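You operate a simulated robot arm through the tools that you are given. There is no shell and no other tool.

The job below is to be done with a simulated two-armed robot. You get a single attempt, and the scene is never put back.

TASK
Wipe the bearing, pack it with grease, lay it on the blue mat.
Fine: it is packed on the packer's seat; pump till grease shows round the cage, no more; white rag back.
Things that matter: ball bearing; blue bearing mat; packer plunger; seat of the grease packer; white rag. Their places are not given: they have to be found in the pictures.

Only the result counts: the job must be done as asked and must still hold three seconds after the hand-in. Knocking over, shifting, dropping, spilling or breaking anything else fails it.

THE ROBOT
Two 7-joint arms with two-finger grippers on one trunk that stands fixed in place. Base frame: the origin is at the foot of the trunk, x ahead of it, y to its left, z up. Lengths are in m, angles in degrees, forces in N, time in s.
The left shoulder is at [0.071, 0.216, 1.321], the right one opposite. With the tool pointing down near the work surface each hand reaches from about 0.16 to 0.84 m from the base axis, measured 20 degrees to its own side. Payload 3.43 kg a hand.
Tool frame (each hand has its own): the origin (TCP) lies between the finger pads and is the grasp point; the fingertips stand 0.02 m ahead of it; z points along the fingers, y is the line along which they close. The gripper opens to 0.124 m. The gripper's body begins 0.093 m behind the TCP.
Orientation is told as [roll, pitch, yaw] about the base's x, y, z axes, in that order, counted from this pose: with the fingers straight down and closing along the base's y, the tool's x points along the base's -x, its y along +y and its z along -z.

THE INTERFACE
- The arms move only by the tool apply_moves. It takes "left_series", "right_series" or both (then of equal length, played together; a hand with none holds still); each is a list that holds one entry, the list of rows, each a list of 7 numbers: the turn, a rotation vector about the tool's x, y, z in degrees, then the shift along the tool's x, y, z in cm, then the opening, from 0 (shut) to 1 (fully open). In form: [[[wx, wy, wz, x, y, z, jaw], ...]]. A call has 1 to 20 rows; each row shifts and turns the commanded pose from where the row before left it, along the tool's axes as they then stand. Rows are played at 5 a second. More than 0.05 m and 8.6 degrees between two rows, or a gripper value outside its range, and nothing of the call is played. A pose out of reach is approached as far as the arm can. The call stops where the force on the tool passes 40 N (or 10 N more than at its start, if that is more) or the arm is blocked; 0.2 s more then pass. Each finger travels about 0.072 m/s and halts on what it meets, pressing with about 41 N; the grip force reading is that of the motor and also rises with nothing between the fingers. The clock runs only during rows and for 0.2 s after the last one: add rows that do not move to give the fingers time. It gives the time, the measured TCP pose, the force on the tool (base axes), the opening and the grip force at its end, in the units of the frame above (readings bear some noise), with the torque about the TCP (base axes, N m) and any sound that the robot's microphone picked up.
- Cameras (640 x 400 px; columns grow to the right, rows downward): "scene" is now at [0.1835, 0.0108, 1.493]; the picture's right is [0.37, -0.93, 0.00], its down [-0.62, -0.25, -0.75] and it looks along [0.69, 0.28, -0.66] (base axes); focal length 326 px, centre (320, 200). "left" rides on the left gripper at [0.082, -0.014, -0.14] in its tool frame; the picture's right is [0.17, 0.99, 0.00], its down [-0.83, 0.14, -0.54] and it looks along [-0.53, 0.09, 0.84] (tool axes); focal length 243 px, centre (320, 200). "right" rides on the right gripper at [0.082, 0.014, -0.14] in its tool frame; the picture's right is [-0.17, 0.99, 0.00], its down [-0.83, -0.14, -0.54] and it looks along [-0.53, -0.09, 0.84] (tool axes); focal length 243 px, centre (320, 200).
- camera(camera): a new picture of that camera. The clock stands still meanwhile.
- raise_lower(by): slides the trunk up (or, below 0, down) by that many m; the arms and the scene camera ride with it, the base frame stays. It gives what a move gives, with no picture.
- pan_tilt(pan, tilt): turns the head with the scene camera to pan (to the left, within 80 degrees either way) and tilt (down, from -29 to 69), counted from straight ahead of the robot. It gives what a move gives.
- point_at(camera, pixels): there is no depth. For up to 12 entries [column, row, z] of the newest picture of that camera ("zoom" is the newest enlarged one), the place [x, y] in the base frame at which the ray of that pixel passes the height z, good to about 0.002 m, but the place of the scene camera against the robot may be out by one fixed shift of up to 0.025 m in any direction. The clock stands still meanwhile.
- inspect(camera, box): a new picture of the part [left, top, right, bottom] of that camera's present view, enlarged. The clock stands still meanwhile.
- sign_off(): hands the job in; it is judged then, once.

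Leave the grippers open and the arms clear of the work at the hand-in unless told otherwise.

The tools are called after ">>>" as name(argument=value, ...) on one line, values as JSON. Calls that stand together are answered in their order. apply_moves: Moves the arms, as the interface text tells. Its arguments: {"type":"object","properties":{"left_series":{"type":"array","items":{"type":"array","items":{"type":"array","items":{"type":"number"}}}},"right_series":{"type":"array","items":{"type":"array","items":{"type":"array","items":{"type":"number"}}}}},"required":[]} The other tools are called the same way: raise_lower (by) slides the trunk up or down; pan_tilt (pan, tilt) turns the head that bears the scene camera; camera (camera) takes a picture; point_at (camera, pixels) gives the place at which the rays of pixels pass given heights; inspect (camera, box) takes an enlarged picture of a part of a camera's view; sign_off () hands the job in.

At the start:

```text
t: 0.0
left_eef_pos: [0.4644, 0.4794, 1.1853]
left_tool_rot: [0.0, 0.0, 0.0]
left_contact_force: [0.6, -0.7, 0.2]
left_ft_torque: [0.0, -0.01, 0.01]
left_grip_width: 0.1239
left_grip_force: 0.1
right_eef_pos: [0.4335, 0.0092, 1.1834]
right_tool_rot: [0.0, 0.0, 0.0]
right_contact_force: [0.2, 0.8, 0.3]
right_ft_torque: [-0.01, 0.01, -0.01]
right_grip_width: 0.1239
right_grip_force: 0.1
trunk travel left (down, up): [-0.475, 0.116]
head pan, tilt: [21.9, 41.6]
```

scene: 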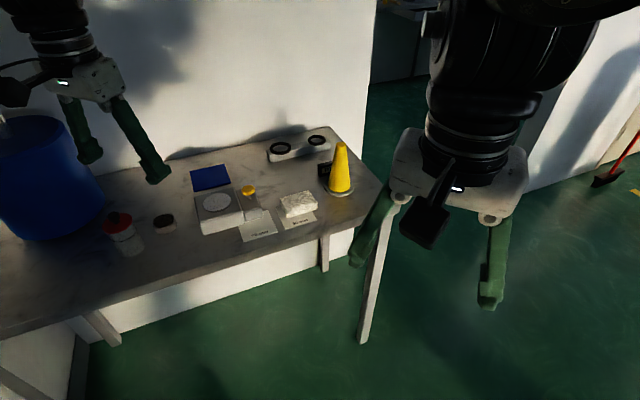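
right: 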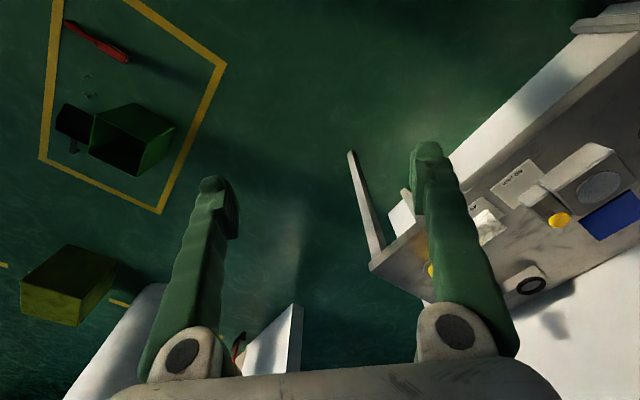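
left: 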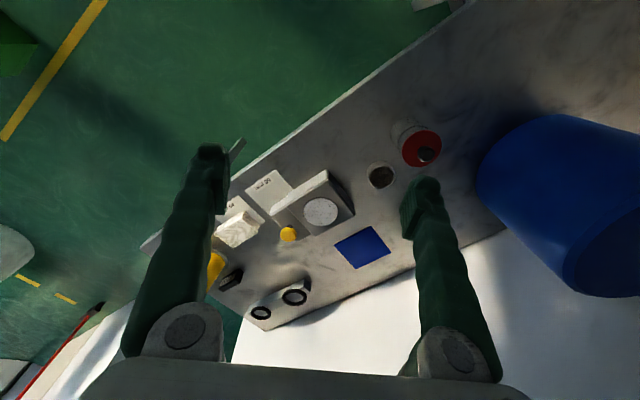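

I see a workbench with a white block (the packer with a disc on it), a yellow knob, a blue mat, a tray with two dark rings at the back, a yellow cone, a white rag on a label, a red-capped jar and a dark item. I will enlarge the scene camera first.

>>> inspect(camera="scene", box=[160, 120, 380, 258])

>>> inspect(camera="left", box=[200, 110, 460, 340])

>>> inspect(camera="scene", box=[0, 100, 240, 250])

```text
2.90 times, centred on (270, 189) of scene
```

zoom: 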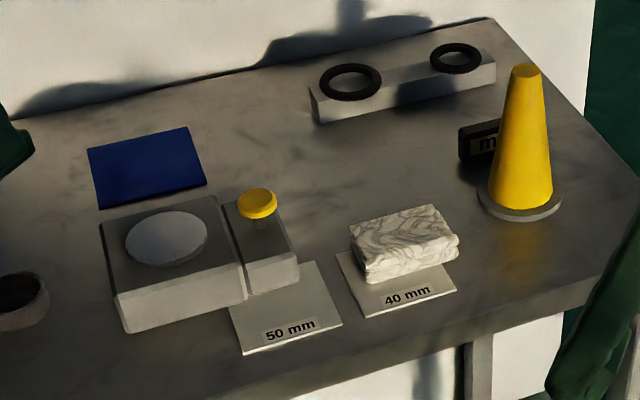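

```text
1.74 times, centred on (330, 225) of left
```

zoom: 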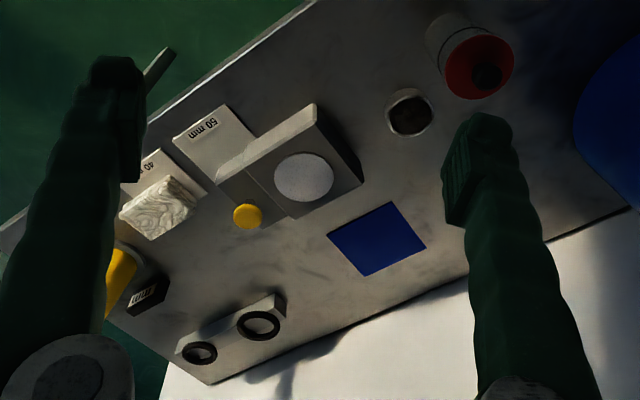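

```text
2.67 times, centred on (120, 175) of scene
```

zoom: 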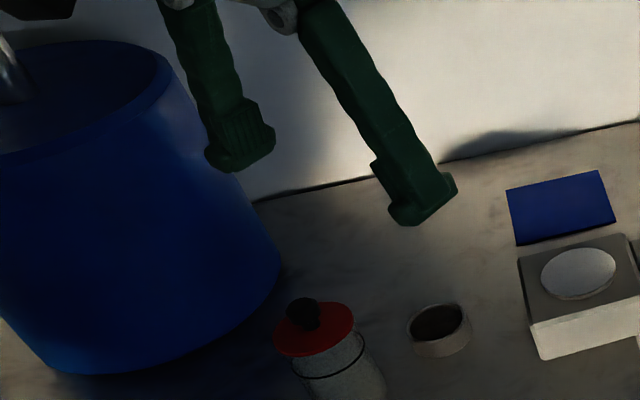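

The labels "50 mm" and "40 mm" lie beside the packer; the marbled white block on the 40 mm card is probably the folded rag or a paper thing. The bearing is not certain yet (dark ring at about (164,223), or the rings on the back rail). I turn the head to look at the bench more closely.

>>> pan_tilt(pan=40, tilt=42)

>>> camera(camera="scene")

```text
t: 0.8
left_eef_pos: [0.4642, 0.4801, 1.186]
left_tool_rot: [0.0, 0.0, 0.0]
left_contact_force: [-0.6, -0.7, -0.1]
left_ft_torque: [0.02, 0.0, -0.01]
left_grip_width: 0.124
left_grip_force: 0.0
right_eef_pos: [0.4331, 0.0087, 1.1831]
right_tool_rot: [0.1, 0.0, 0.0]
right_contact_force: [0.8, -1.4, -0.1]
right_ft_torque: [-0.02, -0.02, 0.0]
right_grip_width: 0.1239
right_grip_force: 0.1
trunk travel left (down, up): [-0.475, 0.116]
head pan, tilt: [40.0, 42.0]
```

```text
taken
```

scene: 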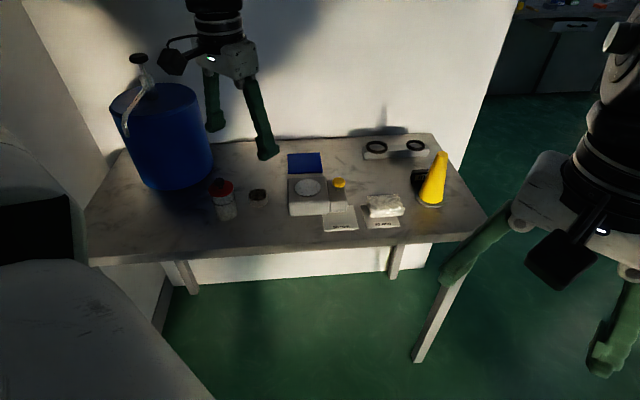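

>>> inspect(camera="scene", box=[190, 160, 300, 229])

>>> inspect(camera="scene", box=[340, 120, 480, 208])

>>> inspect(camera="scene", box=[280, 140, 420, 240])

```text
5.80 times, centred on (245, 194) of scene
```

zoom: 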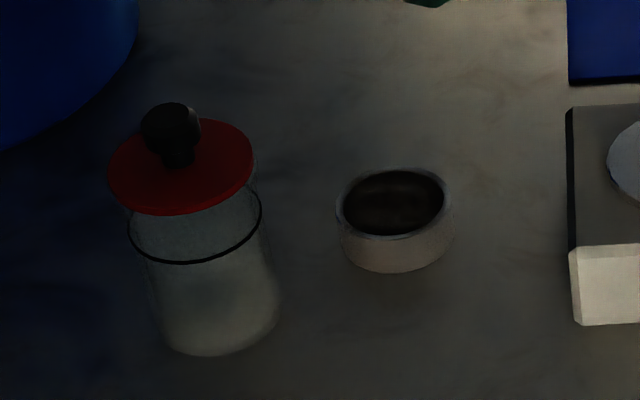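

```text
4.55 times, centred on (410, 164) of scene
```

zoom: 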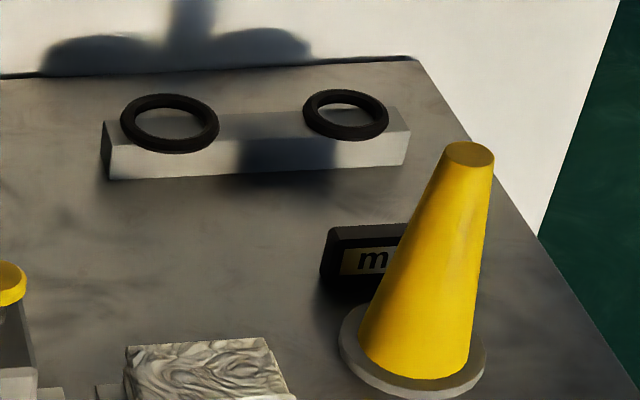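

```text
4.00 times, centred on (350, 190) of scene
```

zoom: 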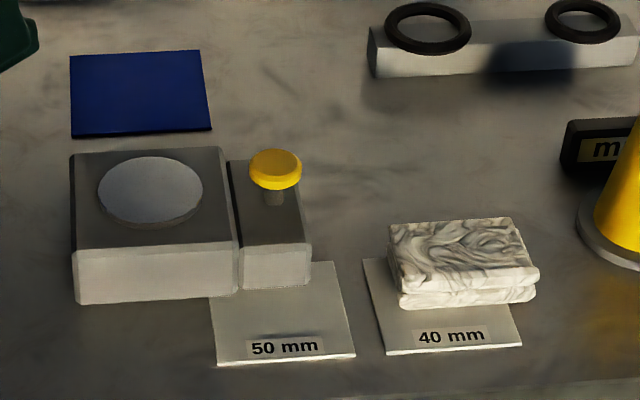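

I see a silver ring-like object with a dark inside next to the red-capped jar; the cone hides a black block marked "m…". I now triangulate the bench height with mat, seat and ring in both cameras.

>>> camera(camera="left")

>>> point_at(camera="scene", pixels=[[305, 163, 0.6], [305, 163, 0.9], [308, 186, 0.6], [308, 186, 0.9], [258, 193, 0.6], [258, 193, 0.9], [339, 182, 0.6], [339, 182, 0.9], [88, 262, 0.7], [486, 215, 0.7]])

>>> point_at(camera="left", pixels=[[362, 247, 0.6], [362, 247, 0.9], [321, 212, 0.6], [321, 212, 0.9], [381, 176, 0.6], [381, 176, 0.9], [288, 233, 0.6], [288, 233, 0.9]])

```text
taken
```

left: 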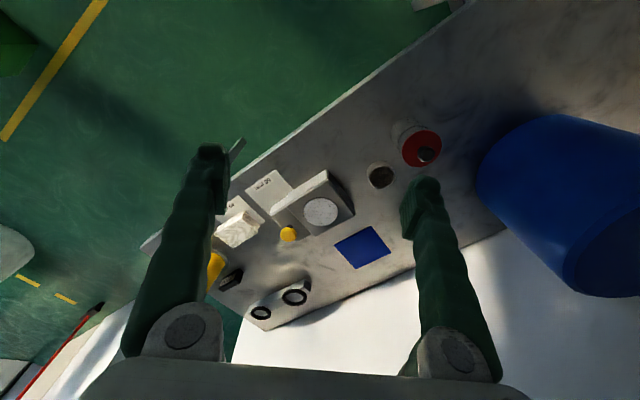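

```text
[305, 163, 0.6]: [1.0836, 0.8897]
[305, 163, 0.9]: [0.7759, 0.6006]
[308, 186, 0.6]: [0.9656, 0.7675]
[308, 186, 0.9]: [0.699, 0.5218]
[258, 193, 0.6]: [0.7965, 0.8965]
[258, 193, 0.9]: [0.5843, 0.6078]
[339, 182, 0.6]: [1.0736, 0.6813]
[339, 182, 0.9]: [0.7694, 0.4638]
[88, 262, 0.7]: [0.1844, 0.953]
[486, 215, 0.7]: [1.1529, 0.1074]
```

```text
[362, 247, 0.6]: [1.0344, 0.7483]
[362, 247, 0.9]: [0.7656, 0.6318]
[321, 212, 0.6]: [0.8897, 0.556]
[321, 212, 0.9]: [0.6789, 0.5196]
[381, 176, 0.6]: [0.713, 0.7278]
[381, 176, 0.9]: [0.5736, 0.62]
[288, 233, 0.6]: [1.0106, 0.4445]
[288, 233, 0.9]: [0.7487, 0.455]
```

Rough triangulation puts the bench near z≈0.85. I calibrate the scene camera's shift with the left fingertips, seen at about (215,129) and (268,156), whose true height is about 1.165.

>>> inspect(camera="scene", box=[180, 90, 300, 165])

>>> point_at(camera="scene", pixels=[[215, 129, 1.165], [268, 156, 1.165], [215, 129, 1.175], [268, 156, 1.175]])

```text
5.33 times, centred on (240, 128) of scene
```

zoom: 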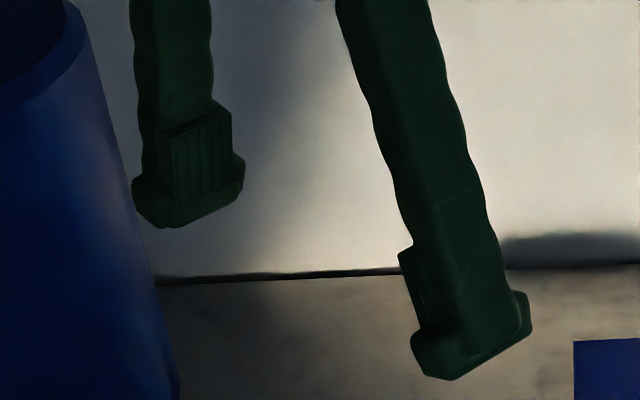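

```text
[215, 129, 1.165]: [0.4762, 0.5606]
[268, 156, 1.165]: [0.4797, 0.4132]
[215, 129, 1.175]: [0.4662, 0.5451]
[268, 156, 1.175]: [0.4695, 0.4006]
```

The scene camera reads about +0.012 m in x and +0.005 m in y too far, so the bench is near 0.85. Next I query positions of the other bench things: barrel edges, jar, cone, cards, rail and bench edge.

>>> point_at(camera="scene", pixels=[[180, 191, 0.85], [213, 172, 0.85], [212, 98, 1.1], [226, 216, 0.85], [220, 185, 0.95], [430, 203, 0.85], [385, 218, 0.85], [375, 158, 0.85], [428, 150, 0.85], [258, 200, 0.85], [90, 262, 0.85], [290, 249, 0.85]])

>>> point_at(camera="left", pixels=[[345, 245, 0.85], [334, 247, 0.85], [372, 227, 0.85], [392, 248, 0.85], [353, 269, 0.85], [237, 230, 0.88], [295, 297, 0.88], [261, 313, 0.88], [420, 148, 0.95], [380, 178, 0.87], [478, 183, 0.9]])

```text
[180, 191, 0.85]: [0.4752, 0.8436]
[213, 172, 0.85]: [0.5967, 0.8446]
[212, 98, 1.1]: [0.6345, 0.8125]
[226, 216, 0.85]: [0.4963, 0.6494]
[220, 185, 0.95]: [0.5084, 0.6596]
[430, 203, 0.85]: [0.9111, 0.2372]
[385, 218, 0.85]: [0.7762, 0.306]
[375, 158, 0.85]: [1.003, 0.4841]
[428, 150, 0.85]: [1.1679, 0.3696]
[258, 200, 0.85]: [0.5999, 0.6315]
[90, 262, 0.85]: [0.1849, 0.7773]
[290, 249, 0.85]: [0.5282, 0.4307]
```

```text
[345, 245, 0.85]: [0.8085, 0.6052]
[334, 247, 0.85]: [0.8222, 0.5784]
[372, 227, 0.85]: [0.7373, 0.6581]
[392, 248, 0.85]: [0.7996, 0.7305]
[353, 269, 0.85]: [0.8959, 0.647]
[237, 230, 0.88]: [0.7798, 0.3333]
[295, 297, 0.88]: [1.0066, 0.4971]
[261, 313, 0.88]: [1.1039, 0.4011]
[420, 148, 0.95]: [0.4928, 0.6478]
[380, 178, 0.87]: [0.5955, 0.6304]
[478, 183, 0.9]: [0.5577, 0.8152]
```

The bench stands turned by about 45° to the robot: mat centre near (0.81, 0.65), seat near (0.68, 0.52), ring near (0.59, 0.63), jar near (0.49, 0.65), barrel beyond y≈0.82. I turn the left hand to yaw 45° in line with the bench and bring it closer for a better look with its camera.

>>> apply_moves(left_series=[[[0, 0, -7.5, 0, 0, 2, 1], [0, 0, -7.5, 0, 0, 2, 1], [0, 0, -7.5, 0, 0, 2, 1], [0, 0, -7.5, 0, 0, 2, 1], [0, 0, -7.5, 0, 0, 0, 1], [0, 0, -7.5, 0, 0, 0, 1], [0, 0, 0, 0, 0, 0, 1]]])

>>> camera(camera="left")

```text
t: 2.4
left_eef_pos: [0.4624, 0.4786, 1.1063]
left_tool_rot: [0.0, 0.0, 37.5]
left_contact_force: [-0.3, -0.1, -0.4]
left_ft_torque: [0.01, 0.0, 0.01]
left_grip_width: 0.1239
left_grip_force: 0.1
left hand out of reach, approached as far as the arm can: row 6
right_eef_pos: [0.4338, 0.0095, 1.1821]
right_tool_rot: [-0.1, 0.0, -0.1]
right_contact_force: [0.2, 0.3, -0.1]
right_ft_torque: [0.03, -0.02, -0.01]
right_grip_width: 0.1238
right_grip_force: 0.1
trunk travel left (down, up): [-0.475, 0.116]
head pan, tilt: [40.0, 42.0]
```

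```text
taken
```

left: 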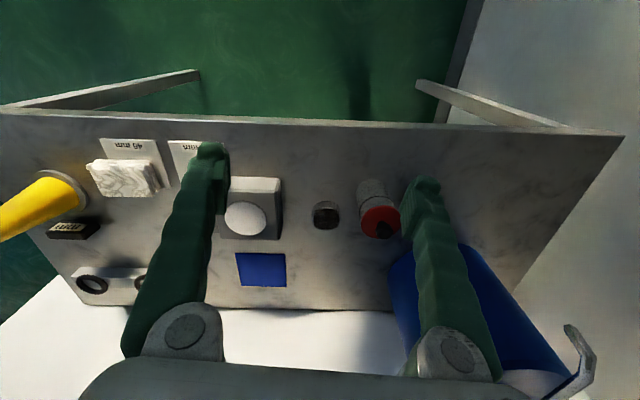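

The ring is at (326,214), jar with red cap at (378,215), seat at (246,217), mat at (261,269). I enlarge that part.

>>> inspect(camera="left", box=[200, 160, 420, 298])

>>> inspect(camera="left", box=[290, 185, 370, 235])

>>> inspect(camera="left", box=[20, 120, 220, 310])

```text
2.90 times, centred on (310, 229) of left
```

zoom: 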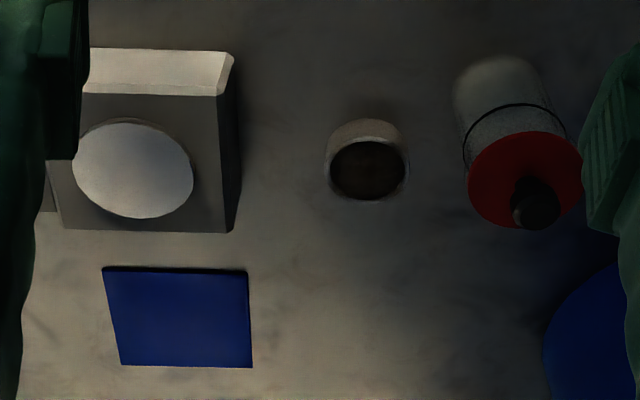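

```text
8.00 times, centred on (330, 210) of left
```

zoom: 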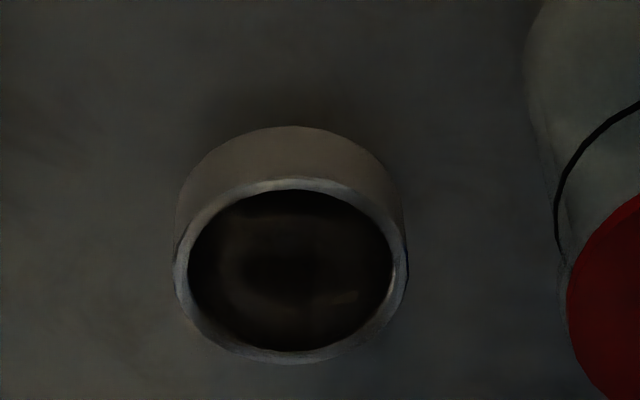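

```text
2.11 times, centred on (120, 215) of left
```

zoom: 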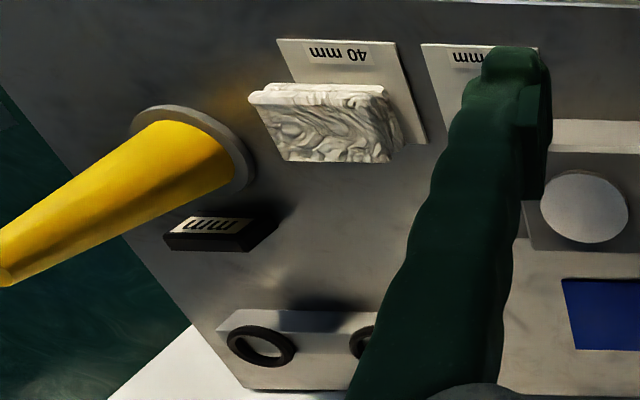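

The object at (326,214) is a metallic ring about 25 mm high with a brown, dirty inside: most likely the bearing. I move the left hand along its camera axis by 12 cm for a close look.

>>> apply_moves(left_series=[[[0, 0, 0, -1.6, 0.27, 2.5, 1], [0, 0, 0, -1.6, 0.27, 2.5, 1], [0, 0, 0, -1.6, 0.27, 2.5, 1], [0, 0, 0, -1.6, 0.27, 2.5, 1], [0, 0, 0, 0, 0, 0, 1]]])

>>> camera(camera="left")

>>> inspect(camera="left", box=[270, 150, 390, 225])

```text
t: 3.6
left_eef_pos: [0.5076, 0.5284, 1.006]
left_tool_rot: [0.0, 0.0, 37.5]
left_contact_force: [0.6, 0.3, 0.0]
left_ft_torque: [0.0, -0.01, 0.0]
left_grip_width: 0.1239
left_grip_force: 0.0
right_eef_pos: [0.4336, 0.0088, 1.1827]
right_tool_rot: [0.0, -0.1, 0.0]
right_contact_force: [0.2, -0.6, 0.1]
right_ft_torque: [0.02, -0.01, -0.02]
right_grip_width: 0.1238
right_grip_force: 0.1
trunk travel left (down, up): [-0.475, 0.116]
head pan, tilt: [40.0, 42.0]
```

```text
taken
```

left: 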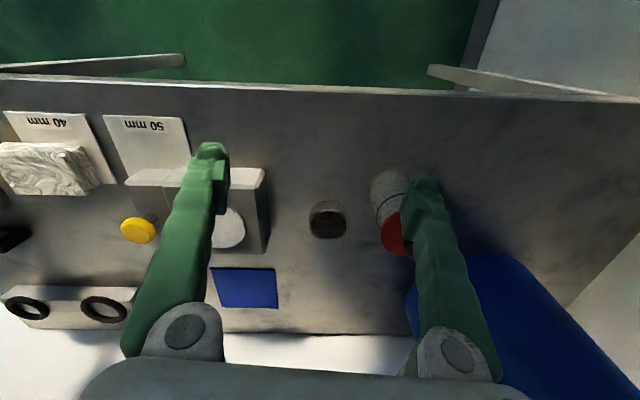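

```text
5.33 times, centred on (330, 188) of left
```

zoom: 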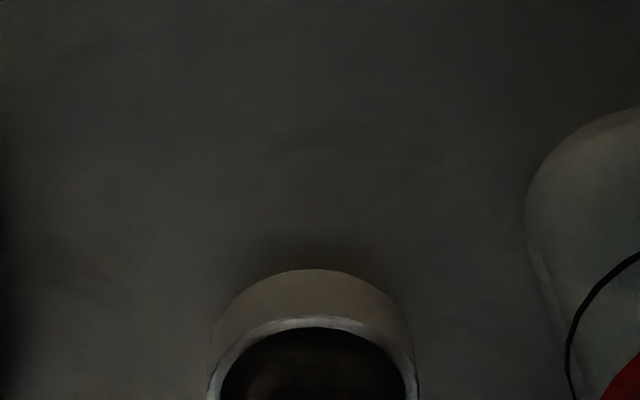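

The ring now sits at (327,220). I enlarge it and triangulate from this new view.

>>> inspect(camera="left", box=[296, 190, 360, 246])

>>> point_at(camera="left", pixels=[[327, 224, 0.85], [327, 224, 0.88], [308, 222, 0.87], [346, 222, 0.87], [395, 240, 0.95], [395, 240, 1.0], [138, 229, 0.85], [138, 229, 0.9], [243, 288, 0.85], [245, 288, 0.88]])

```text
7.14 times, centred on (328, 218) of left
```

zoom: 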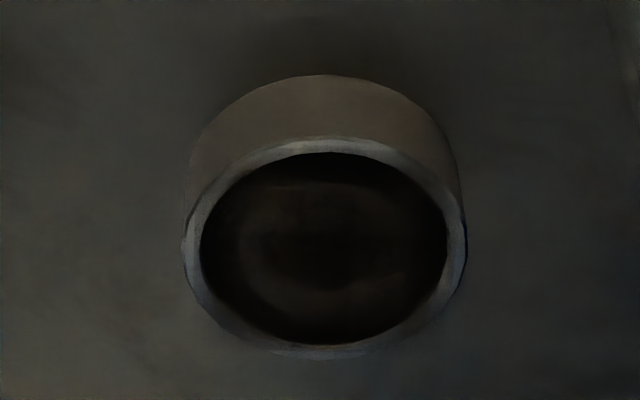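

```text
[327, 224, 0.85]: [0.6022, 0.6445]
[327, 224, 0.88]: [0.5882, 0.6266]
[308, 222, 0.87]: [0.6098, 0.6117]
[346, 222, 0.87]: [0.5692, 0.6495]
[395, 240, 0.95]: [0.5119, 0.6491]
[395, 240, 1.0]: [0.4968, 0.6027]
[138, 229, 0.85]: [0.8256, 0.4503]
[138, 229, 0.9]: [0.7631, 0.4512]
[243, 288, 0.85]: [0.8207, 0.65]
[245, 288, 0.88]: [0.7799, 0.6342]
```

The ring measures about 55 mm across, centred near (0.59, 0.63), with a faint inner ring under brown grime: the bearing. Next I look at the rag: raise the hand, turn it back to yaw 0 and move it over toward (0.67, 0.315).

>>> apply_moves(left_series=[[[0, 0, 7.5, 0, 0, -1.5, 1], [0, 0, 7.5, 0, 0, -1.5, 1], [0, 0, 7.5, 0, 0, -1.5, 1], [0, 0, 7.5, 0, 0, -1.5, 1], [0, 0, 7.5, 0, 0, 0, 1], [0, 0, 0, -3.2, -3.5, 0, 1], [0, 0, 0, -3.2, -3.5, 0, 1], [0, 0, 0, -3.2, -3.5, 0, 1], [0, 0, 0, -3.2, -3.5, 0, 1], [0, 0, 0, -3.2, -3.5, 0, 1], [0, 0, 0, 0, -3.5, 0, 1], [0, 0, 0, 0, 0, 0, 1]]])

>>> camera(camera="left")

```text
t: 6.2
left_eef_pos: [0.6409, 0.3343, 1.06]
left_tool_rot: [-0.2, -0.2, -0.1]
left_contact_force: [-0.6, 0.1, 0.3]
left_ft_torque: [-0.06, 0.03, -0.02]
left_grip_width: 0.1239
left_grip_force: 0.1
left hand out of reach, approached as far as the arm can: row 10, 11
right_eef_pos: [0.4346, 0.0108, 1.183]
right_tool_rot: [-0.1, 0.0, -0.1]
right_contact_force: [0.5, 0.1, 0.6]
right_ft_torque: [-0.04, 0.05, 0.0]
right_grip_width: 0.1239
right_grip_force: 0.0
trunk travel left (down, up): [-0.475, 0.116]
head pan, tilt: [40.0, 42.0]
```

```text
taken
```

left: 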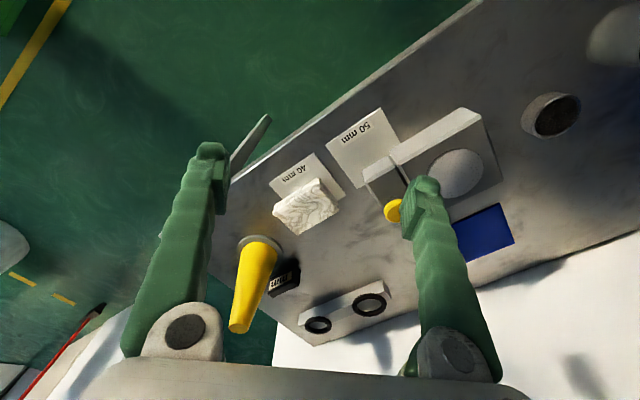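

The hand stopped at (0.641, 0.334, 1.06): out of reach that high. I triangulate the rag at (307,205), then test the reach lower down.

>>> inspect(camera="left", box=[220, 90, 420, 260])

>>> point_at(camera="left", pixels=[[307, 204, 0.85], [307, 204, 0.9], [316, 179, 0.89], [340, 208, 0.89], [305, 234, 0.89], [273, 207, 0.89], [395, 211, 0.9], [395, 211, 0.95], [262, 240, 0.85]])

```text
2.35 times, centred on (320, 175) of left
```

zoom: 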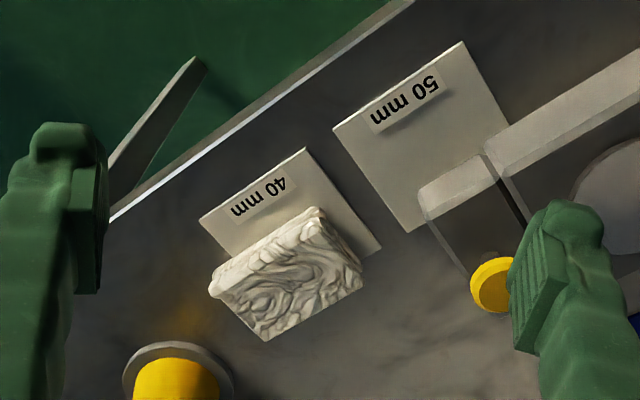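

```text
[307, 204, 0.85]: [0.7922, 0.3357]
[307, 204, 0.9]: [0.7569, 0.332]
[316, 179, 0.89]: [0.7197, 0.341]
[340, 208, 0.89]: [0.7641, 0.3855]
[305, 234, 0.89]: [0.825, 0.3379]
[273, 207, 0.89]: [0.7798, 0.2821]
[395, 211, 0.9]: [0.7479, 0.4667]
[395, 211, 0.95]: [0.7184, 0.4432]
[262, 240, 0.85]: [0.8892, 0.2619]
```

I test reach lower: down by 10 cm and forward, still clear of rag top (≈0.89) with fingertips near 0.94.

>>> apply_moves(left_series=[[[0, 0, 0, 0, 0, 4, 1], [0, 0, 0, 0, 0, 4, 1], [0, 0, 0, -3, 0, 2, 1], [0, 0, 0, -3, 0, 0, 1], [0, 0, 0, 0, 0, 0, 1]]])

```text
t: 7.4
left_eef_pos: [0.6587, 0.3511, 0.9635]
left_tool_rot: [-0.2, -0.3, 0.0]
left_contact_force: [-0.4, -0.5, 1.2]
left_ft_torque: [0.05, 0.01, -0.02]
left_grip_width: 0.124
left_grip_force: 0.0
left hand out of reach, approached as far as the arm can: row 3, 4
right_eef_pos: [0.4339, 0.009, 1.1832]
right_tool_rot: [0.0, 0.0, 0.0]
right_contact_force: [0.3, -0.5, -0.6]
right_ft_torque: [-0.01, 0.01, -0.01]
right_grip_width: 0.124
right_grip_force: 0.0
trunk travel left (down, up): [-0.475, 0.116]
head pan, tilt: [40.0, 42.0]
```

At z 0.96 the hand stopped at (0.659, 0.351), about 0.60 from the shoulder, short of the stated reach. I test whether turning the hand (yaw toward negative, as needed for pinching the rag's narrow side) changes the reach.

>>> apply_moves(left_series=[[[0, 0, 8, 0, 0, 0, 1], [0, 0, 8, 0, 0, 0, 1], [0, 0, 8, 0, 0, 0, 1], [0, 0, 8, 0, 0, 0, 1], [0, 0, 8, 0, 0, 0, 1], [0, 0, 0, 0, 0, 0, 1]]])

```text
t: 8.8
left_eef_pos: [0.657, 0.3526, 0.9652]
left_tool_rot: [0.0, -0.1, -39.9]
left_contact_force: [0.8, -0.7, 0.4]
left_ft_torque: [-0.02, 0.01, 0.0]
left_grip_width: 0.1242
left_grip_force: 0.1
right_eef_pos: [0.4337, 0.0081, 1.183]
right_tool_rot: [0.1, 0.1, 0.0]
right_contact_force: [-0.5, -0.4, -0.8]
right_ft_torque: [0.0, -0.02, 0.03]
right_grip_width: 0.1242
right_grip_force: 0.0
trunk travel left (down, up): [-0.475, 0.116]
head pan, tilt: [40.0, 42.0]
```

Yaw −40° works. I push forward along base x by 3 cm a row to see how far it now gets.

>>> apply_moves(left_series=[[[0, 0, 0, -2.3, 1.93, 0, 1], [0, 0, 0, -2.3, 1.93, 0, 1], [0, 0, 0, 0, 0, 0, 1]]])

```text
t: 9.6
left_eef_pos: [0.668, 0.3719, 0.9677]
left_tool_rot: [0.0, -0.3, -40.0]
left_contact_force: [0.2, -0.3, -0.1]
left_ft_torque: [-0.01, 0.04, 0.02]
left_grip_width: 0.1241
left_grip_force: 0.0
left hand out of reach, approached as far as the arm can: row 1, 2
right_eef_pos: [0.4331, 0.0088, 1.1834]
right_tool_rot: [0.0, 0.1, 0.1]
right_contact_force: [0.0, 1.3, 0.3]
right_ft_torque: [0.03, -0.02, 0.02]
right_grip_width: 0.1239
right_grip_force: 0.0
trunk travel left (down, up): [-0.475, 0.116]
head pan, tilt: [40.0, 42.0]
```

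Still blocked at about 0.62 m from the shoulder. I draw the hand back and up, then lower the trunk 10 cm to test if reach improves.

>>> apply_moves(left_series=[[[0, 0, 8, 0, 0, -3, 1], [0, 0, -8, 1, 0, -4, 1], [0, 0, 0, 1, 0, -4, 1], [0, 0, 0, 0, 0, -3, 1], [0, 0, 0, 0, 0, 0, 1]]])

>>> raise_lower(by=-0.12)

```text
t: 10.8
left_eef_pos: [0.6519, 0.3852, 1.1088]
left_tool_rot: [0.0, -0.1, -40.0]
left_contact_force: [-0.2, 0.4, -0.3]
left_ft_torque: [0.0, -0.04, -0.01]
left_grip_width: 0.1242
left_grip_force: 0.0
right_eef_pos: [0.4322, 0.01, 1.1834]
right_tool_rot: [0.1, 0.0, 0.1]
right_contact_force: [0.8, 0.4, -0.7]
right_ft_torque: [0.04, 0.0, 0.0]
right_grip_width: 0.1239
right_grip_force: 0.0
trunk travel left (down, up): [-0.475, 0.116]
head pan, tilt: [40.0, 42.0]
```

```text
t: 12.3
left_eef_pos: [0.653, 0.3854, 0.9887]
left_tool_rot: [0.0, -0.1, -40.1]
left_contact_force: [-0.4, -0.4, -0.1]
left_ft_torque: [-0.01, -0.02, 0.0]
left_grip_width: 0.1239
left_grip_force: 0.2
right_eef_pos: [0.4315, 0.0095, 1.0638]
right_tool_rot: [0.0, -0.1, 0.0]
right_contact_force: [0.2, -0.8, 0.0]
right_ft_torque: [-0.01, 0.0, -0.05]
right_grip_width: 0.1238
right_grip_force: 0.0
trunk travel left (down, up): [-0.355, 0.236]
head pan, tilt: [40.0, 42.0]
```

Now with the trunk 12 cm lower, I push forward along base x from (0.653, 0.385, 0.989).

>>> apply_moves(left_series=[[[0, 0, 0, -2.3, 1.93, 0, 1], [0, 0, 0, -2.3, 1.93, 0, 1], [0, 0, 0, -2.3, 1.93, 0, 1], [0, 0, 0, 0, 0, 0, 1]]])

```text
t: 13.3
left_eef_pos: [0.6851, 0.4005, 0.978]
left_tool_rot: [0.1, -0.3, -40.0]
left_contact_force: [-0.3, -0.5, 0.0]
left_ft_torque: [-0.01, -0.01, 0.0]
left_grip_width: 0.1238
left_grip_force: 0.0
left hand out of reach, approached as far as the arm can: row 1, 2, 3
right_eef_pos: [0.4333, 0.0091, 1.0632]
right_tool_rot: [0.0, 0.1, 0.0]
right_contact_force: [0.1, -0.1, 0.1]
right_ft_torque: [0.03, 0.03, 0.02]
right_grip_width: 0.1243
right_grip_force: 0.1
trunk travel left (down, up): [-0.355, 0.236]
head pan, tilt: [40.0, 42.0]
```

It reaches 0.685 now. I turn the hand back to about yaw +10 and tilt the fingers outward by 24° to test how the reach grows.

>>> apply_moves(left_series=[[[0, 0, -8, 0, 0, -2, 1], [0, 0, -8, 0, 0, -2, 1], [0, 0, -8, 0, 0, -2, 1], [0, 0, -8, 0, 0, 0, 1], [0, 0, -8, 0, 0, 0, 1], [0, 0, -8, 0, 0, 0, 1], [0, -8, 0, 0, 0, 0, 1], [0, -8, 0, 0, 0, 0, 1], [0, -8, 0, 0, 0, 0, 1], [0, 0, 0, 0, 0, 0, 1]]])

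```text
t: 15.5
left_eef_pos: [0.6686, 0.4038, 1.0323]
left_tool_rot: [-0.1, -24.1, 8.0]
left_contact_force: [-0.4, 0.0, 0.6]
left_ft_torque: [0.02, 0.03, 0.01]
left_grip_width: 0.1239
left_grip_force: 0.1
left hand out of reach, approached as far as the arm can: row 1, 2, 3
right_eef_pos: [0.4337, 0.0093, 1.0634]
right_tool_rot: [0.0, 0.0, 0.0]
right_contact_force: [0.4, -0.3, 0.6]
right_ft_torque: [0.04, 0.02, -0.01]
right_grip_width: 0.1241
right_grip_force: 0.0
trunk travel left (down, up): [-0.355, 0.236]
head pan, tilt: [40.0, 42.0]
```

Tilt of 24° works. Now push horizontally outward 3 cm a row in this tilted pose.

>>> apply_moves(left_series=[[[0, 0, 0, -2.74, 0, 1.22, 1], [0, 0, 0, -2.74, 0, 1.22, 1], [0, 0, 0, -2.74, 0, 1.22, 1], [0, 0, 0, 0, 0, 0, 1]]])

>>> camera(camera="left")

>>> camera(camera="scene")

```text
t: 16.5
left_eef_pos: [0.7571, 0.4165, 1.033]
left_tool_rot: [0.0, -24.1, 8.0]
left_contact_force: [-0.3, -0.1, -0.2]
left_ft_torque: [0.01, -0.03, 0.0]
left_grip_width: 0.1242
left_grip_force: 0.1
right_eef_pos: [0.4334, 0.0092, 1.0635]
right_tool_rot: [0.0, -0.1, 0.0]
right_contact_force: [0.2, 0.2, 0.1]
right_ft_torque: [0.0, -0.03, -0.01]
right_grip_width: 0.1239
right_grip_force: 0.1
trunk travel left (down, up): [-0.355, 0.236]
head pan, tilt: [40.0, 42.0]
```

```text
taken
```

left: 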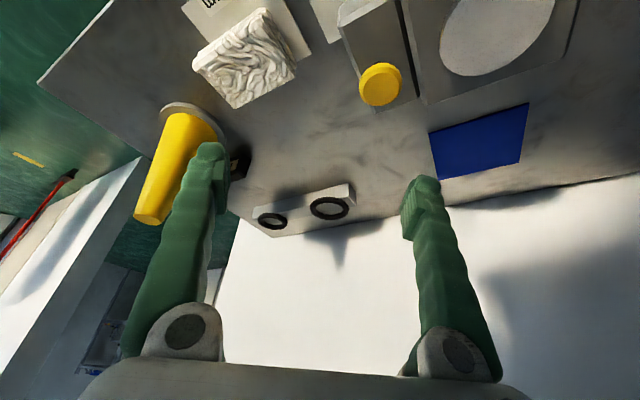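

```text
taken
```

scene: 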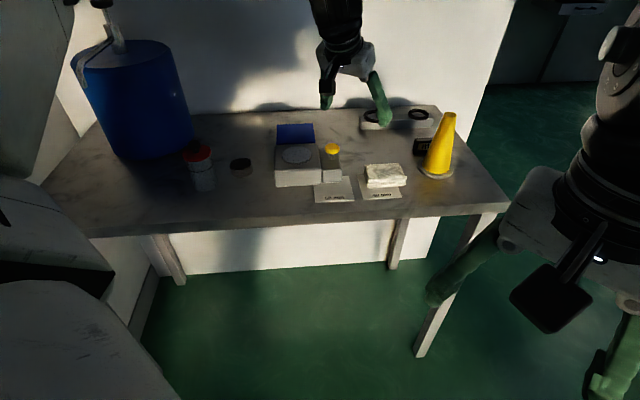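

The tilted pose reaches well. The left camera now shows plunger at (380,82), rag top around (247,57), seat at (497,35), mat at (481,140), cone, rail with rings. I compute their places.

>>> point_at(camera="left", pixels=[[380, 80, 0.9], [380, 80, 0.95], [495, 30, 0.88], [495, 30, 0.91], [430, 131, 0.855], [529, 103, 0.855], [518, 163, 0.855], [442, 179, 0.855], [193, 64, 0.89], [265, 8, 0.89], [296, 66, 0.89], [236, 109, 0.89]])

>>> inspect(camera="left", box=[180, 0, 420, 120])

```text
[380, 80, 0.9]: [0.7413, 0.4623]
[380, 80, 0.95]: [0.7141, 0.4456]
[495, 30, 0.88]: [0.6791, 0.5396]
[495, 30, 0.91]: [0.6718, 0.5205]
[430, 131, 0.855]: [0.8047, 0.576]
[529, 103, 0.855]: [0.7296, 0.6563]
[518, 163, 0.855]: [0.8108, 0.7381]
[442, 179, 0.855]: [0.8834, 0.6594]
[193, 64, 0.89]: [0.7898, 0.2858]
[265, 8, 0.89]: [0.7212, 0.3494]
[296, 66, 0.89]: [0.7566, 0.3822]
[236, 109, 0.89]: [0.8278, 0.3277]
```

```text
2.67 times, centred on (300, 60) of left
```

zoom: 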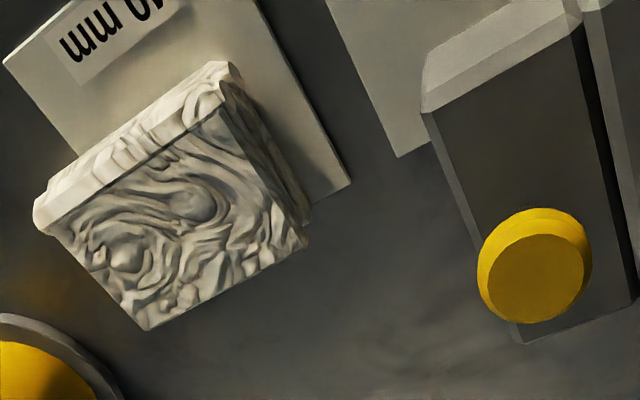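

From these views: plunger top ≈ (0.727, 0.452, 0.93), seat ≈ (0.672, 0.519, 0.91), mat centre ≈ (0.808, 0.656), rag centre ≈ (0.774, 0.336), about 0.09 × 0.06 m turned ≈45°. I turn the tilted hand about the vertical toward yaw 45° to line up with the rag and check if the arm can hold it.

>>> apply_moves(left_series=[[[-3.05, 0, -6.85, 0, 0, 0, 1], [-3.05, 0, -6.85, 0, 0, 0, 1], [-3.05, 0, -6.85, 0, 0, 0, 1], [-3.05, 0, -6.85, 0, 0, 0, 1], [-3.05, 0, -6.85, 0, 0, 0, 1], [0, 0, 0, 0, 0, 0, 1]]])

>>> camera(camera="left")

```text
t: 17.9
left_eef_pos: [0.7409, 0.4304, 1.0261]
left_tool_rot: [-0.4, -23.9, 45.4]
left_contact_force: [0.6, 0.0, 0.2]
left_ft_torque: [-0.02, 0.02, -0.03]
left_grip_width: 0.1239
left_grip_force: 0.0
left hand out of reach, approached as far as the arm can: row 5
right_eef_pos: [0.4339, 0.0087, 1.0623]
right_tool_rot: [-0.1, 0.0, 0.0]
right_contact_force: [0.3, -0.1, 0.1]
right_ft_torque: [0.02, 0.02, 0.01]
right_grip_width: 0.124
right_grip_force: 0.1
trunk travel left (down, up): [-0.355, 0.236]
head pan, tilt: [40.0, 42.0]
```

```text
taken
```

left: 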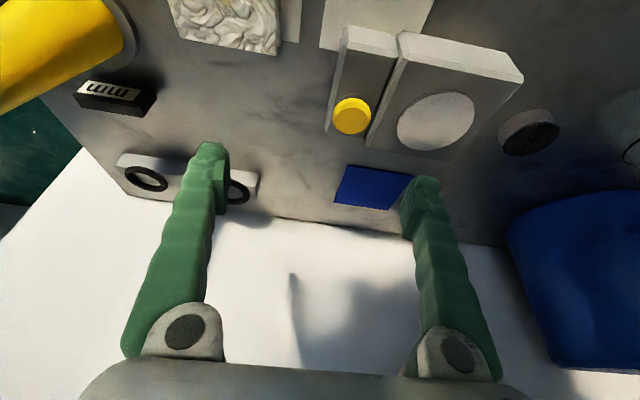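

Yaw 45° holds, though the position slipped back a little. I use this picture to refine: plunger (352,116), seat (436,121), bearing (530,132), mat corners, rag's edge.

>>> inspect(camera="left", box=[300, 10, 560, 220])

>>> point_at(camera="left", pixels=[[352, 115, 0.93], [436, 121, 0.9], [436, 121, 0.91], [398, 124, 0.9], [476, 118, 0.9], [346, 165, 0.852], [413, 176, 0.852], [335, 203, 0.852], [391, 210, 0.852], [530, 130, 0.875], [247, 22, 0.89], [280, 42, 0.89]])

```text
1.90 times, centred on (430, 115) of left
```

zoom: 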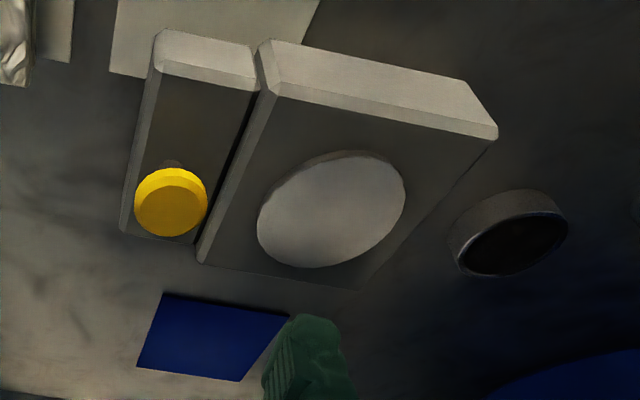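

```text
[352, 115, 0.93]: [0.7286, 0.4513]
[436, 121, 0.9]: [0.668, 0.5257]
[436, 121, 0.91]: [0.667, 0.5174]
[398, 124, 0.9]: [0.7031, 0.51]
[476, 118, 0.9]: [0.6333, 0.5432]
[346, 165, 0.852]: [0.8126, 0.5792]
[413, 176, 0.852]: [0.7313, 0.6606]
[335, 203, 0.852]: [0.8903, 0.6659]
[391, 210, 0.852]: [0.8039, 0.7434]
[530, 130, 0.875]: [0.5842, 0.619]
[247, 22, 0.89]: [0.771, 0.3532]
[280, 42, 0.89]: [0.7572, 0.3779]
```

Refined: seat centre ≈ (0.668, 0.521, 0.905) about 7.5 cm across, plunger ≈ (0.728, 0.451, 0.93), mat centre ≈ (0.808, 0.659), bearing ≈ (0.587, 0.625). I now move the tilted hand above the rag at (0.774, 0.336), TCP height 0.98.

>>> apply_moves(left_series=[[[0, 0, 0, 1.47, -2.25, 0.6, 1], [0, 0, 0, 1.47, -2.25, 0.6, 1], [0, 0, 0, 1.47, -2.25, 0.6, 1], [0, 0, 0, 1.47, -2.25, 0.6, 1], [0, 0, 0, 0, 0, 0, 1]]])

>>> camera(camera="left")

```text
t: 19.1
left_eef_pos: [0.7491, 0.4171, 0.9617]
left_tool_rot: [-0.5, -23.9, 45.3]
left_contact_force: [-0.6, 0.1, 0.3]
left_ft_torque: [0.01, -0.02, -0.01]
left_grip_width: 0.1238
left_grip_force: 0.0
left hand out of reach, approached as far as the arm can: row 1, 2, 3, 4
right_eef_pos: [0.4329, 0.0094, 1.0639]
right_tool_rot: [0.0, -0.1, 0.0]
right_contact_force: [-0.2, -0.3, -1.0]
right_ft_torque: [-0.03, 0.0, -0.02]
right_grip_width: 0.1239
right_grip_force: 0.0
trunk travel left (down, up): [-0.355, 0.236]
head pan, tilt: [40.0, 42.0]
```

```text
taken
```

left: 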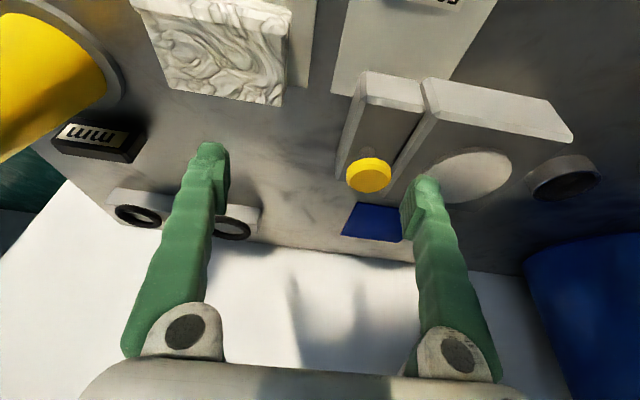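

The hand stopped at (0.749, 0.417) — at yaw 45° the arm cannot swing inward enough; the left fingertip is also just above the plunger. I go up 7 cm, turn back to yaw ≈ 10° and then try going above the rag in that orientation.

>>> apply_moves(left_series=[[[0, 0, 0, -1.42, 0, -3.2, 1], [0, 0, 0, -1.42, 0, -3.2, 1], [3.05, 0, 6.85, 0, 0, 0, 1], [3.05, 0, 6.85, 0, 0, 0, 1], [3.05, 0, 6.85, 0, 0, 0, 1], [3.05, 0, 6.85, 0, 0, 0, 1], [3.05, 0, 6.85, 0, 0, 0, 1], [0, 0, 0, 0, 0, 0, 1]]])

```text
t: 20.9
left_eef_pos: [0.7404, 0.4331, 1.0271]
left_tool_rot: [0.0, -24.1, 8.0]
left_contact_force: [0.5, 0.3, -0.3]
left_ft_torque: [0.02, 0.01, 0.01]
left_grip_width: 0.1241
left_grip_force: 0.1
left hand out of reach, approached as far as the arm can: row 1, 2
right_eef_pos: [0.4335, 0.0086, 1.063]
right_tool_rot: [0.1, 0.0, 0.0]
right_contact_force: [0.3, -0.4, 0.2]
right_ft_torque: [0.0, 0.02, 0.01]
right_grip_width: 0.1241
right_grip_force: 0.0
trunk travel left (down, up): [-0.355, 0.236]
head pan, tilt: [40.0, 42.0]
```

Now at yaw 8°, I move to above the rag at (0.765, 0.336, 0.98).

>>> apply_moves(left_series=[[[0, 0, 0, 0.23, -2.5, 1.18, 1], [0, 0, 0, 0.23, -2.5, 1.18, 1], [0, 0, 0, 0.23, -2.5, 1.18, 1], [0, 0, 0, 0.23, -2.5, 1.18, 1], [0, 0, 0, 0, 0, 0, 1]]])

>>> camera(camera="left")

```text
t: 22.1
left_eef_pos: [0.7641, 0.3345, 0.9794]
left_tool_rot: [-0.1, -24.1, 8.0]
left_contact_force: [-0.3, 1.0, -0.3]
left_ft_torque: [0.02, 0.03, -0.01]
left_grip_width: 0.1239
left_grip_force: 0.1
right_eef_pos: [0.4323, 0.0093, 1.0638]
right_tool_rot: [0.0, -0.1, -0.1]
right_contact_force: [-0.5, 0.3, 0.2]
right_ft_torque: [-0.03, -0.05, 0.03]
right_grip_width: 0.124
right_grip_force: 0.0
trunk travel left (down, up): [-0.355, 0.236]
head pan, tilt: [40.0, 42.0]
```

```text
taken
```

left: 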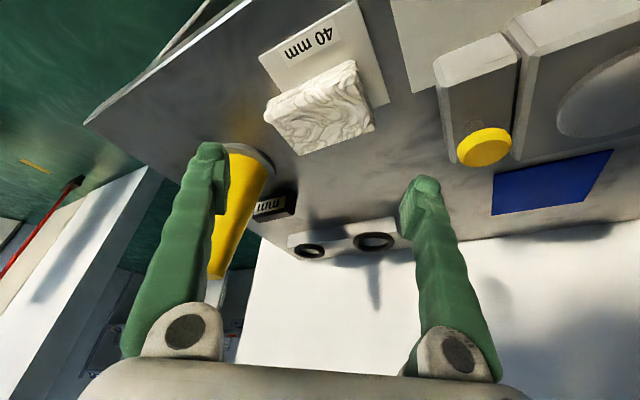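

At yaw 8° the hand reaches above the rag; rag seen at (320,107). Now I test turning to yaw −45° here (closing across the rag's narrow side), rotating about the vertical in 7 rows.

>>> apply_moves(left_series=[[[3.06, 0, 6.85, 0, 0, 0, 1], [3.06, 0, 6.85, 0, 0, 0, 1], [3.06, 0, 6.85, 0, 0, 0, 1], [3.06, 0, 6.85, 0, 0, 0, 1], [3.06, 0, 6.85, 0, 0, 0, 1], [3.06, 0, 6.85, 0, 0, 0, 1], [3.06, 0, 6.85, 0, 0, 0, 1], [0, 0, 0, 0, 0, 0, 1]]])

>>> camera(camera="left")

```text
t: 23.9
left_eef_pos: [0.7647, 0.3361, 0.979]
left_tool_rot: [-0.1, -24.2, -44.5]
left_contact_force: [0.2, -0.4, 0.0]
left_ft_torque: [0.01, 0.01, 0.02]
left_grip_width: 0.1241
left_grip_force: 0.2
right_eef_pos: [0.4344, 0.0069, 1.0627]
right_tool_rot: [-0.1, 0.0, 0.1]
right_contact_force: [0.5, 0.2, -0.3]
right_ft_torque: [-0.02, -0.04, -0.04]
right_grip_width: 0.1241
right_grip_force: 0.0
trunk travel left (down, up): [-0.355, 0.236]
head pan, tilt: [40.0, 42.0]
```

```text
taken
```

left: 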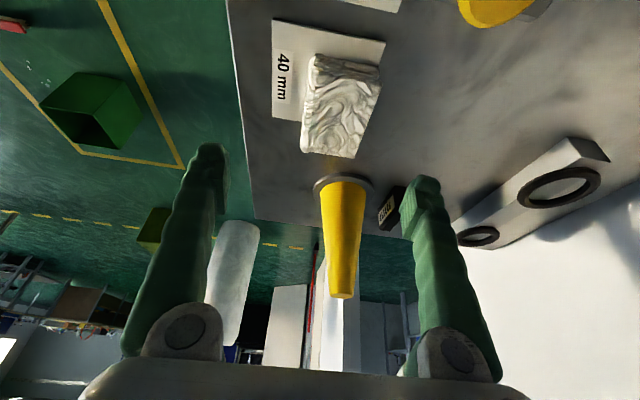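

Yaw −44.5° works in full reach here. The rag now lies lengthwise in view, at (340,107). I enlarge it to measure its width, direction and height.

>>> inspect(camera="left", box=[250, 10, 430, 180])

>>> point_at(camera="left", pixels=[[300, 151, 0.89], [356, 158, 0.89], [356, 158, 0.88], [308, 82, 0.89], [380, 88, 0.89], [300, 151, 0.88], [300, 151, 0.87], [276, 113, 0.85], [274, 20, 0.85], [385, 40, 0.85], [342, 186, 0.85], [390, 215, 0.85]])

```text
2.35 times, centred on (340, 95) of left
```

zoom: 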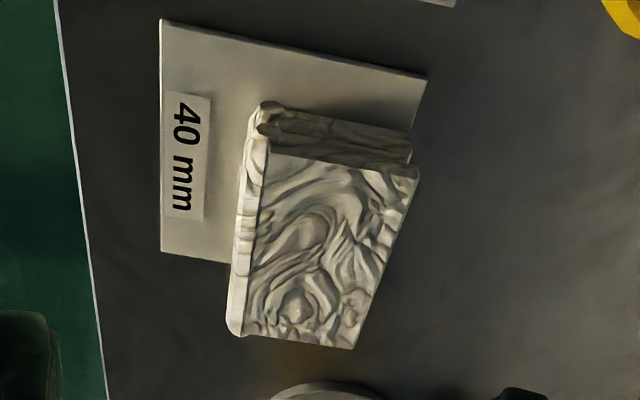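

```text
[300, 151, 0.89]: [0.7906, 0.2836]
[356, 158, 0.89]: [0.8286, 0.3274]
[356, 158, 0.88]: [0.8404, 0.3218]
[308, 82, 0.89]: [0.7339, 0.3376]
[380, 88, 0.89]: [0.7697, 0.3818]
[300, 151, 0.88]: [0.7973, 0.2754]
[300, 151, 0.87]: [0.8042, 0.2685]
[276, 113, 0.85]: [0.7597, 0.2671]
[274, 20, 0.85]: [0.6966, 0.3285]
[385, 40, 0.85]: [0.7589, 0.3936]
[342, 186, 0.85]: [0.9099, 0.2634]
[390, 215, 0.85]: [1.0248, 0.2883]
```

I compare the bottom corner at (315.3,53.7) on the card with the top corner at (317.9,75.9) to find the rag's height, and get all corners.

>>> point_at(camera="left", pixels=[[315.3, 54.5, 0.852], [317.9, 75.9, 0.88], [317.9, 75.9, 0.89], [378, 67, 0.852], [380.4, 85.6, 0.88], [380.4, 85.6, 0.89], [308.1, 152.4, 0.88], [308.1, 152.4, 0.89], [354.9, 158, 0.88], [354.9, 158, 0.89], [301, 151, 0.86]])

```text
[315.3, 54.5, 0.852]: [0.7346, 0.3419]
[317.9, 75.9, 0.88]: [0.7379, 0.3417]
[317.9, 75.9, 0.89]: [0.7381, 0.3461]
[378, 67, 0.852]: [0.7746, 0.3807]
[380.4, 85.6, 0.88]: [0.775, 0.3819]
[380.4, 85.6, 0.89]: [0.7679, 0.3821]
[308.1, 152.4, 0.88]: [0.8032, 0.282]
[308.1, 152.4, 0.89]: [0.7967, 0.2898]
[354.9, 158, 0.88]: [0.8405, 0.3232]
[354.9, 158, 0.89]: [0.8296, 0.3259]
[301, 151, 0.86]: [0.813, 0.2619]
```

The rag top is at z ≈ 0.88; its centre is (0.789, 0.332), width 0.055 along 47.5°, so the grasp yaw is −42.5°. I reduce the tilt to 16° (helps later near the jar) and go to above its centre at TCP z 0.93 to check that reach holds.

>>> apply_moves(left_series=[[[-0.82, 0, -1.83, 0, 0, 0, 1], [0, 8, 0, 0, 0, 0, 1], [0, 0, 0, -0.3, 0.66, 2.63, 1], [0, 0, 0, -0.3, 0.66, 2.63, 1], [0, 0, 0, 0, 0, 0, 1]]])

>>> camera(camera="left")

```text
t: 25.1
left_eef_pos: [0.7647, 0.3472, 0.9252]
left_tool_rot: [0.0, -16.0, -42.5]
left_contact_force: [-1.6, -0.2, 0.8]
left_ft_torque: [-0.03, -0.01, -0.03]
left_grip_width: 0.1242
left_grip_force: 0.0
left hand out of reach, approached as far as the arm can: row 2, 4
right_eef_pos: [0.4344, 0.0091, 1.0634]
right_tool_rot: [-0.1, 0.0, 0.0]
right_contact_force: [-0.5, -0.6, 0.6]
right_ft_torque: [0.03, 0.01, -0.01]
right_grip_width: 0.1242
right_grip_force: 0.0
trunk travel left (down, up): [-0.355, 0.236]
head pan, tilt: [40.0, 42.0]
```

```text
taken
```

left: 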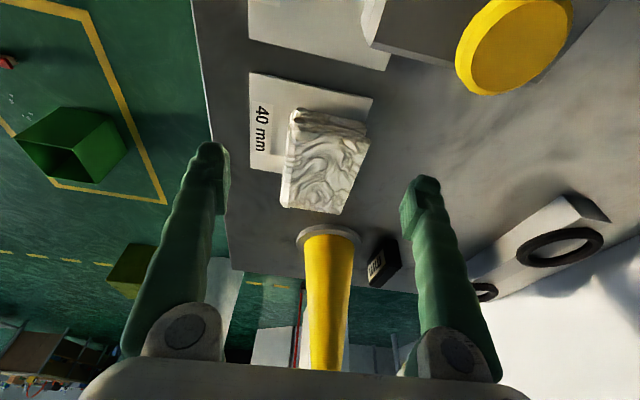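

At 16° it falls short by 3 cm, so I return to 24° tilt and move to above the rag centre (0.789, 0.332, 0.93).

>>> apply_moves(left_series=[[[0, -8, 0, 0, 0, -0.5, 1], [0, 0, 0, -1.4, 0.26, 0.35, 1], [0, 0, 0, -1.4, 0.26, 0.35, 1], [0, 0, 0, 0, 0, 0, 1]]])

>>> camera(camera="left")

```text
t: 26.1
left_eef_pos: [0.7878, 0.3331, 0.9353]
left_tool_rot: [-0.1, -24.1, -42.4]
left_contact_force: [1.4, 0.2, 0.8]
left_ft_torque: [-0.01, 0.0, -0.02]
left_grip_width: 0.1238
left_grip_force: 0.1
right_eef_pos: [0.433, 0.0091, 1.063]
right_tool_rot: [0.1, 0.0, 0.1]
right_contact_force: [-0.2, 0.2, 0.5]
right_ft_torque: [0.0, 0.02, -0.02]
right_grip_width: 0.1237
right_grip_force: 0.1
trunk travel left (down, up): [-0.355, 0.236]
head pan, tilt: [40.0, 42.0]
```

```text
taken
```

left: 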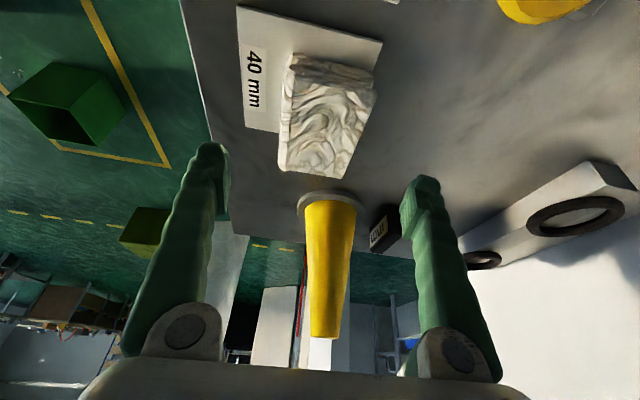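

The hand is above the rag. TCP projects to about pixel (320,192). I recheck the rag's top corners from this nearer view before descending.

>>> inspect(camera="left", box=[240, 30, 420, 200])

```text
2.35 times, centred on (330, 115) of left
```

zoom: 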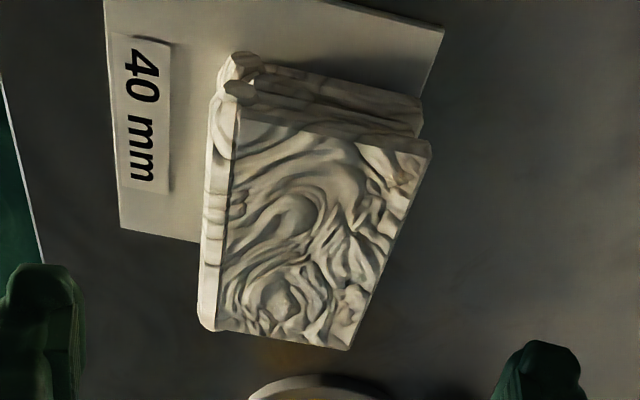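

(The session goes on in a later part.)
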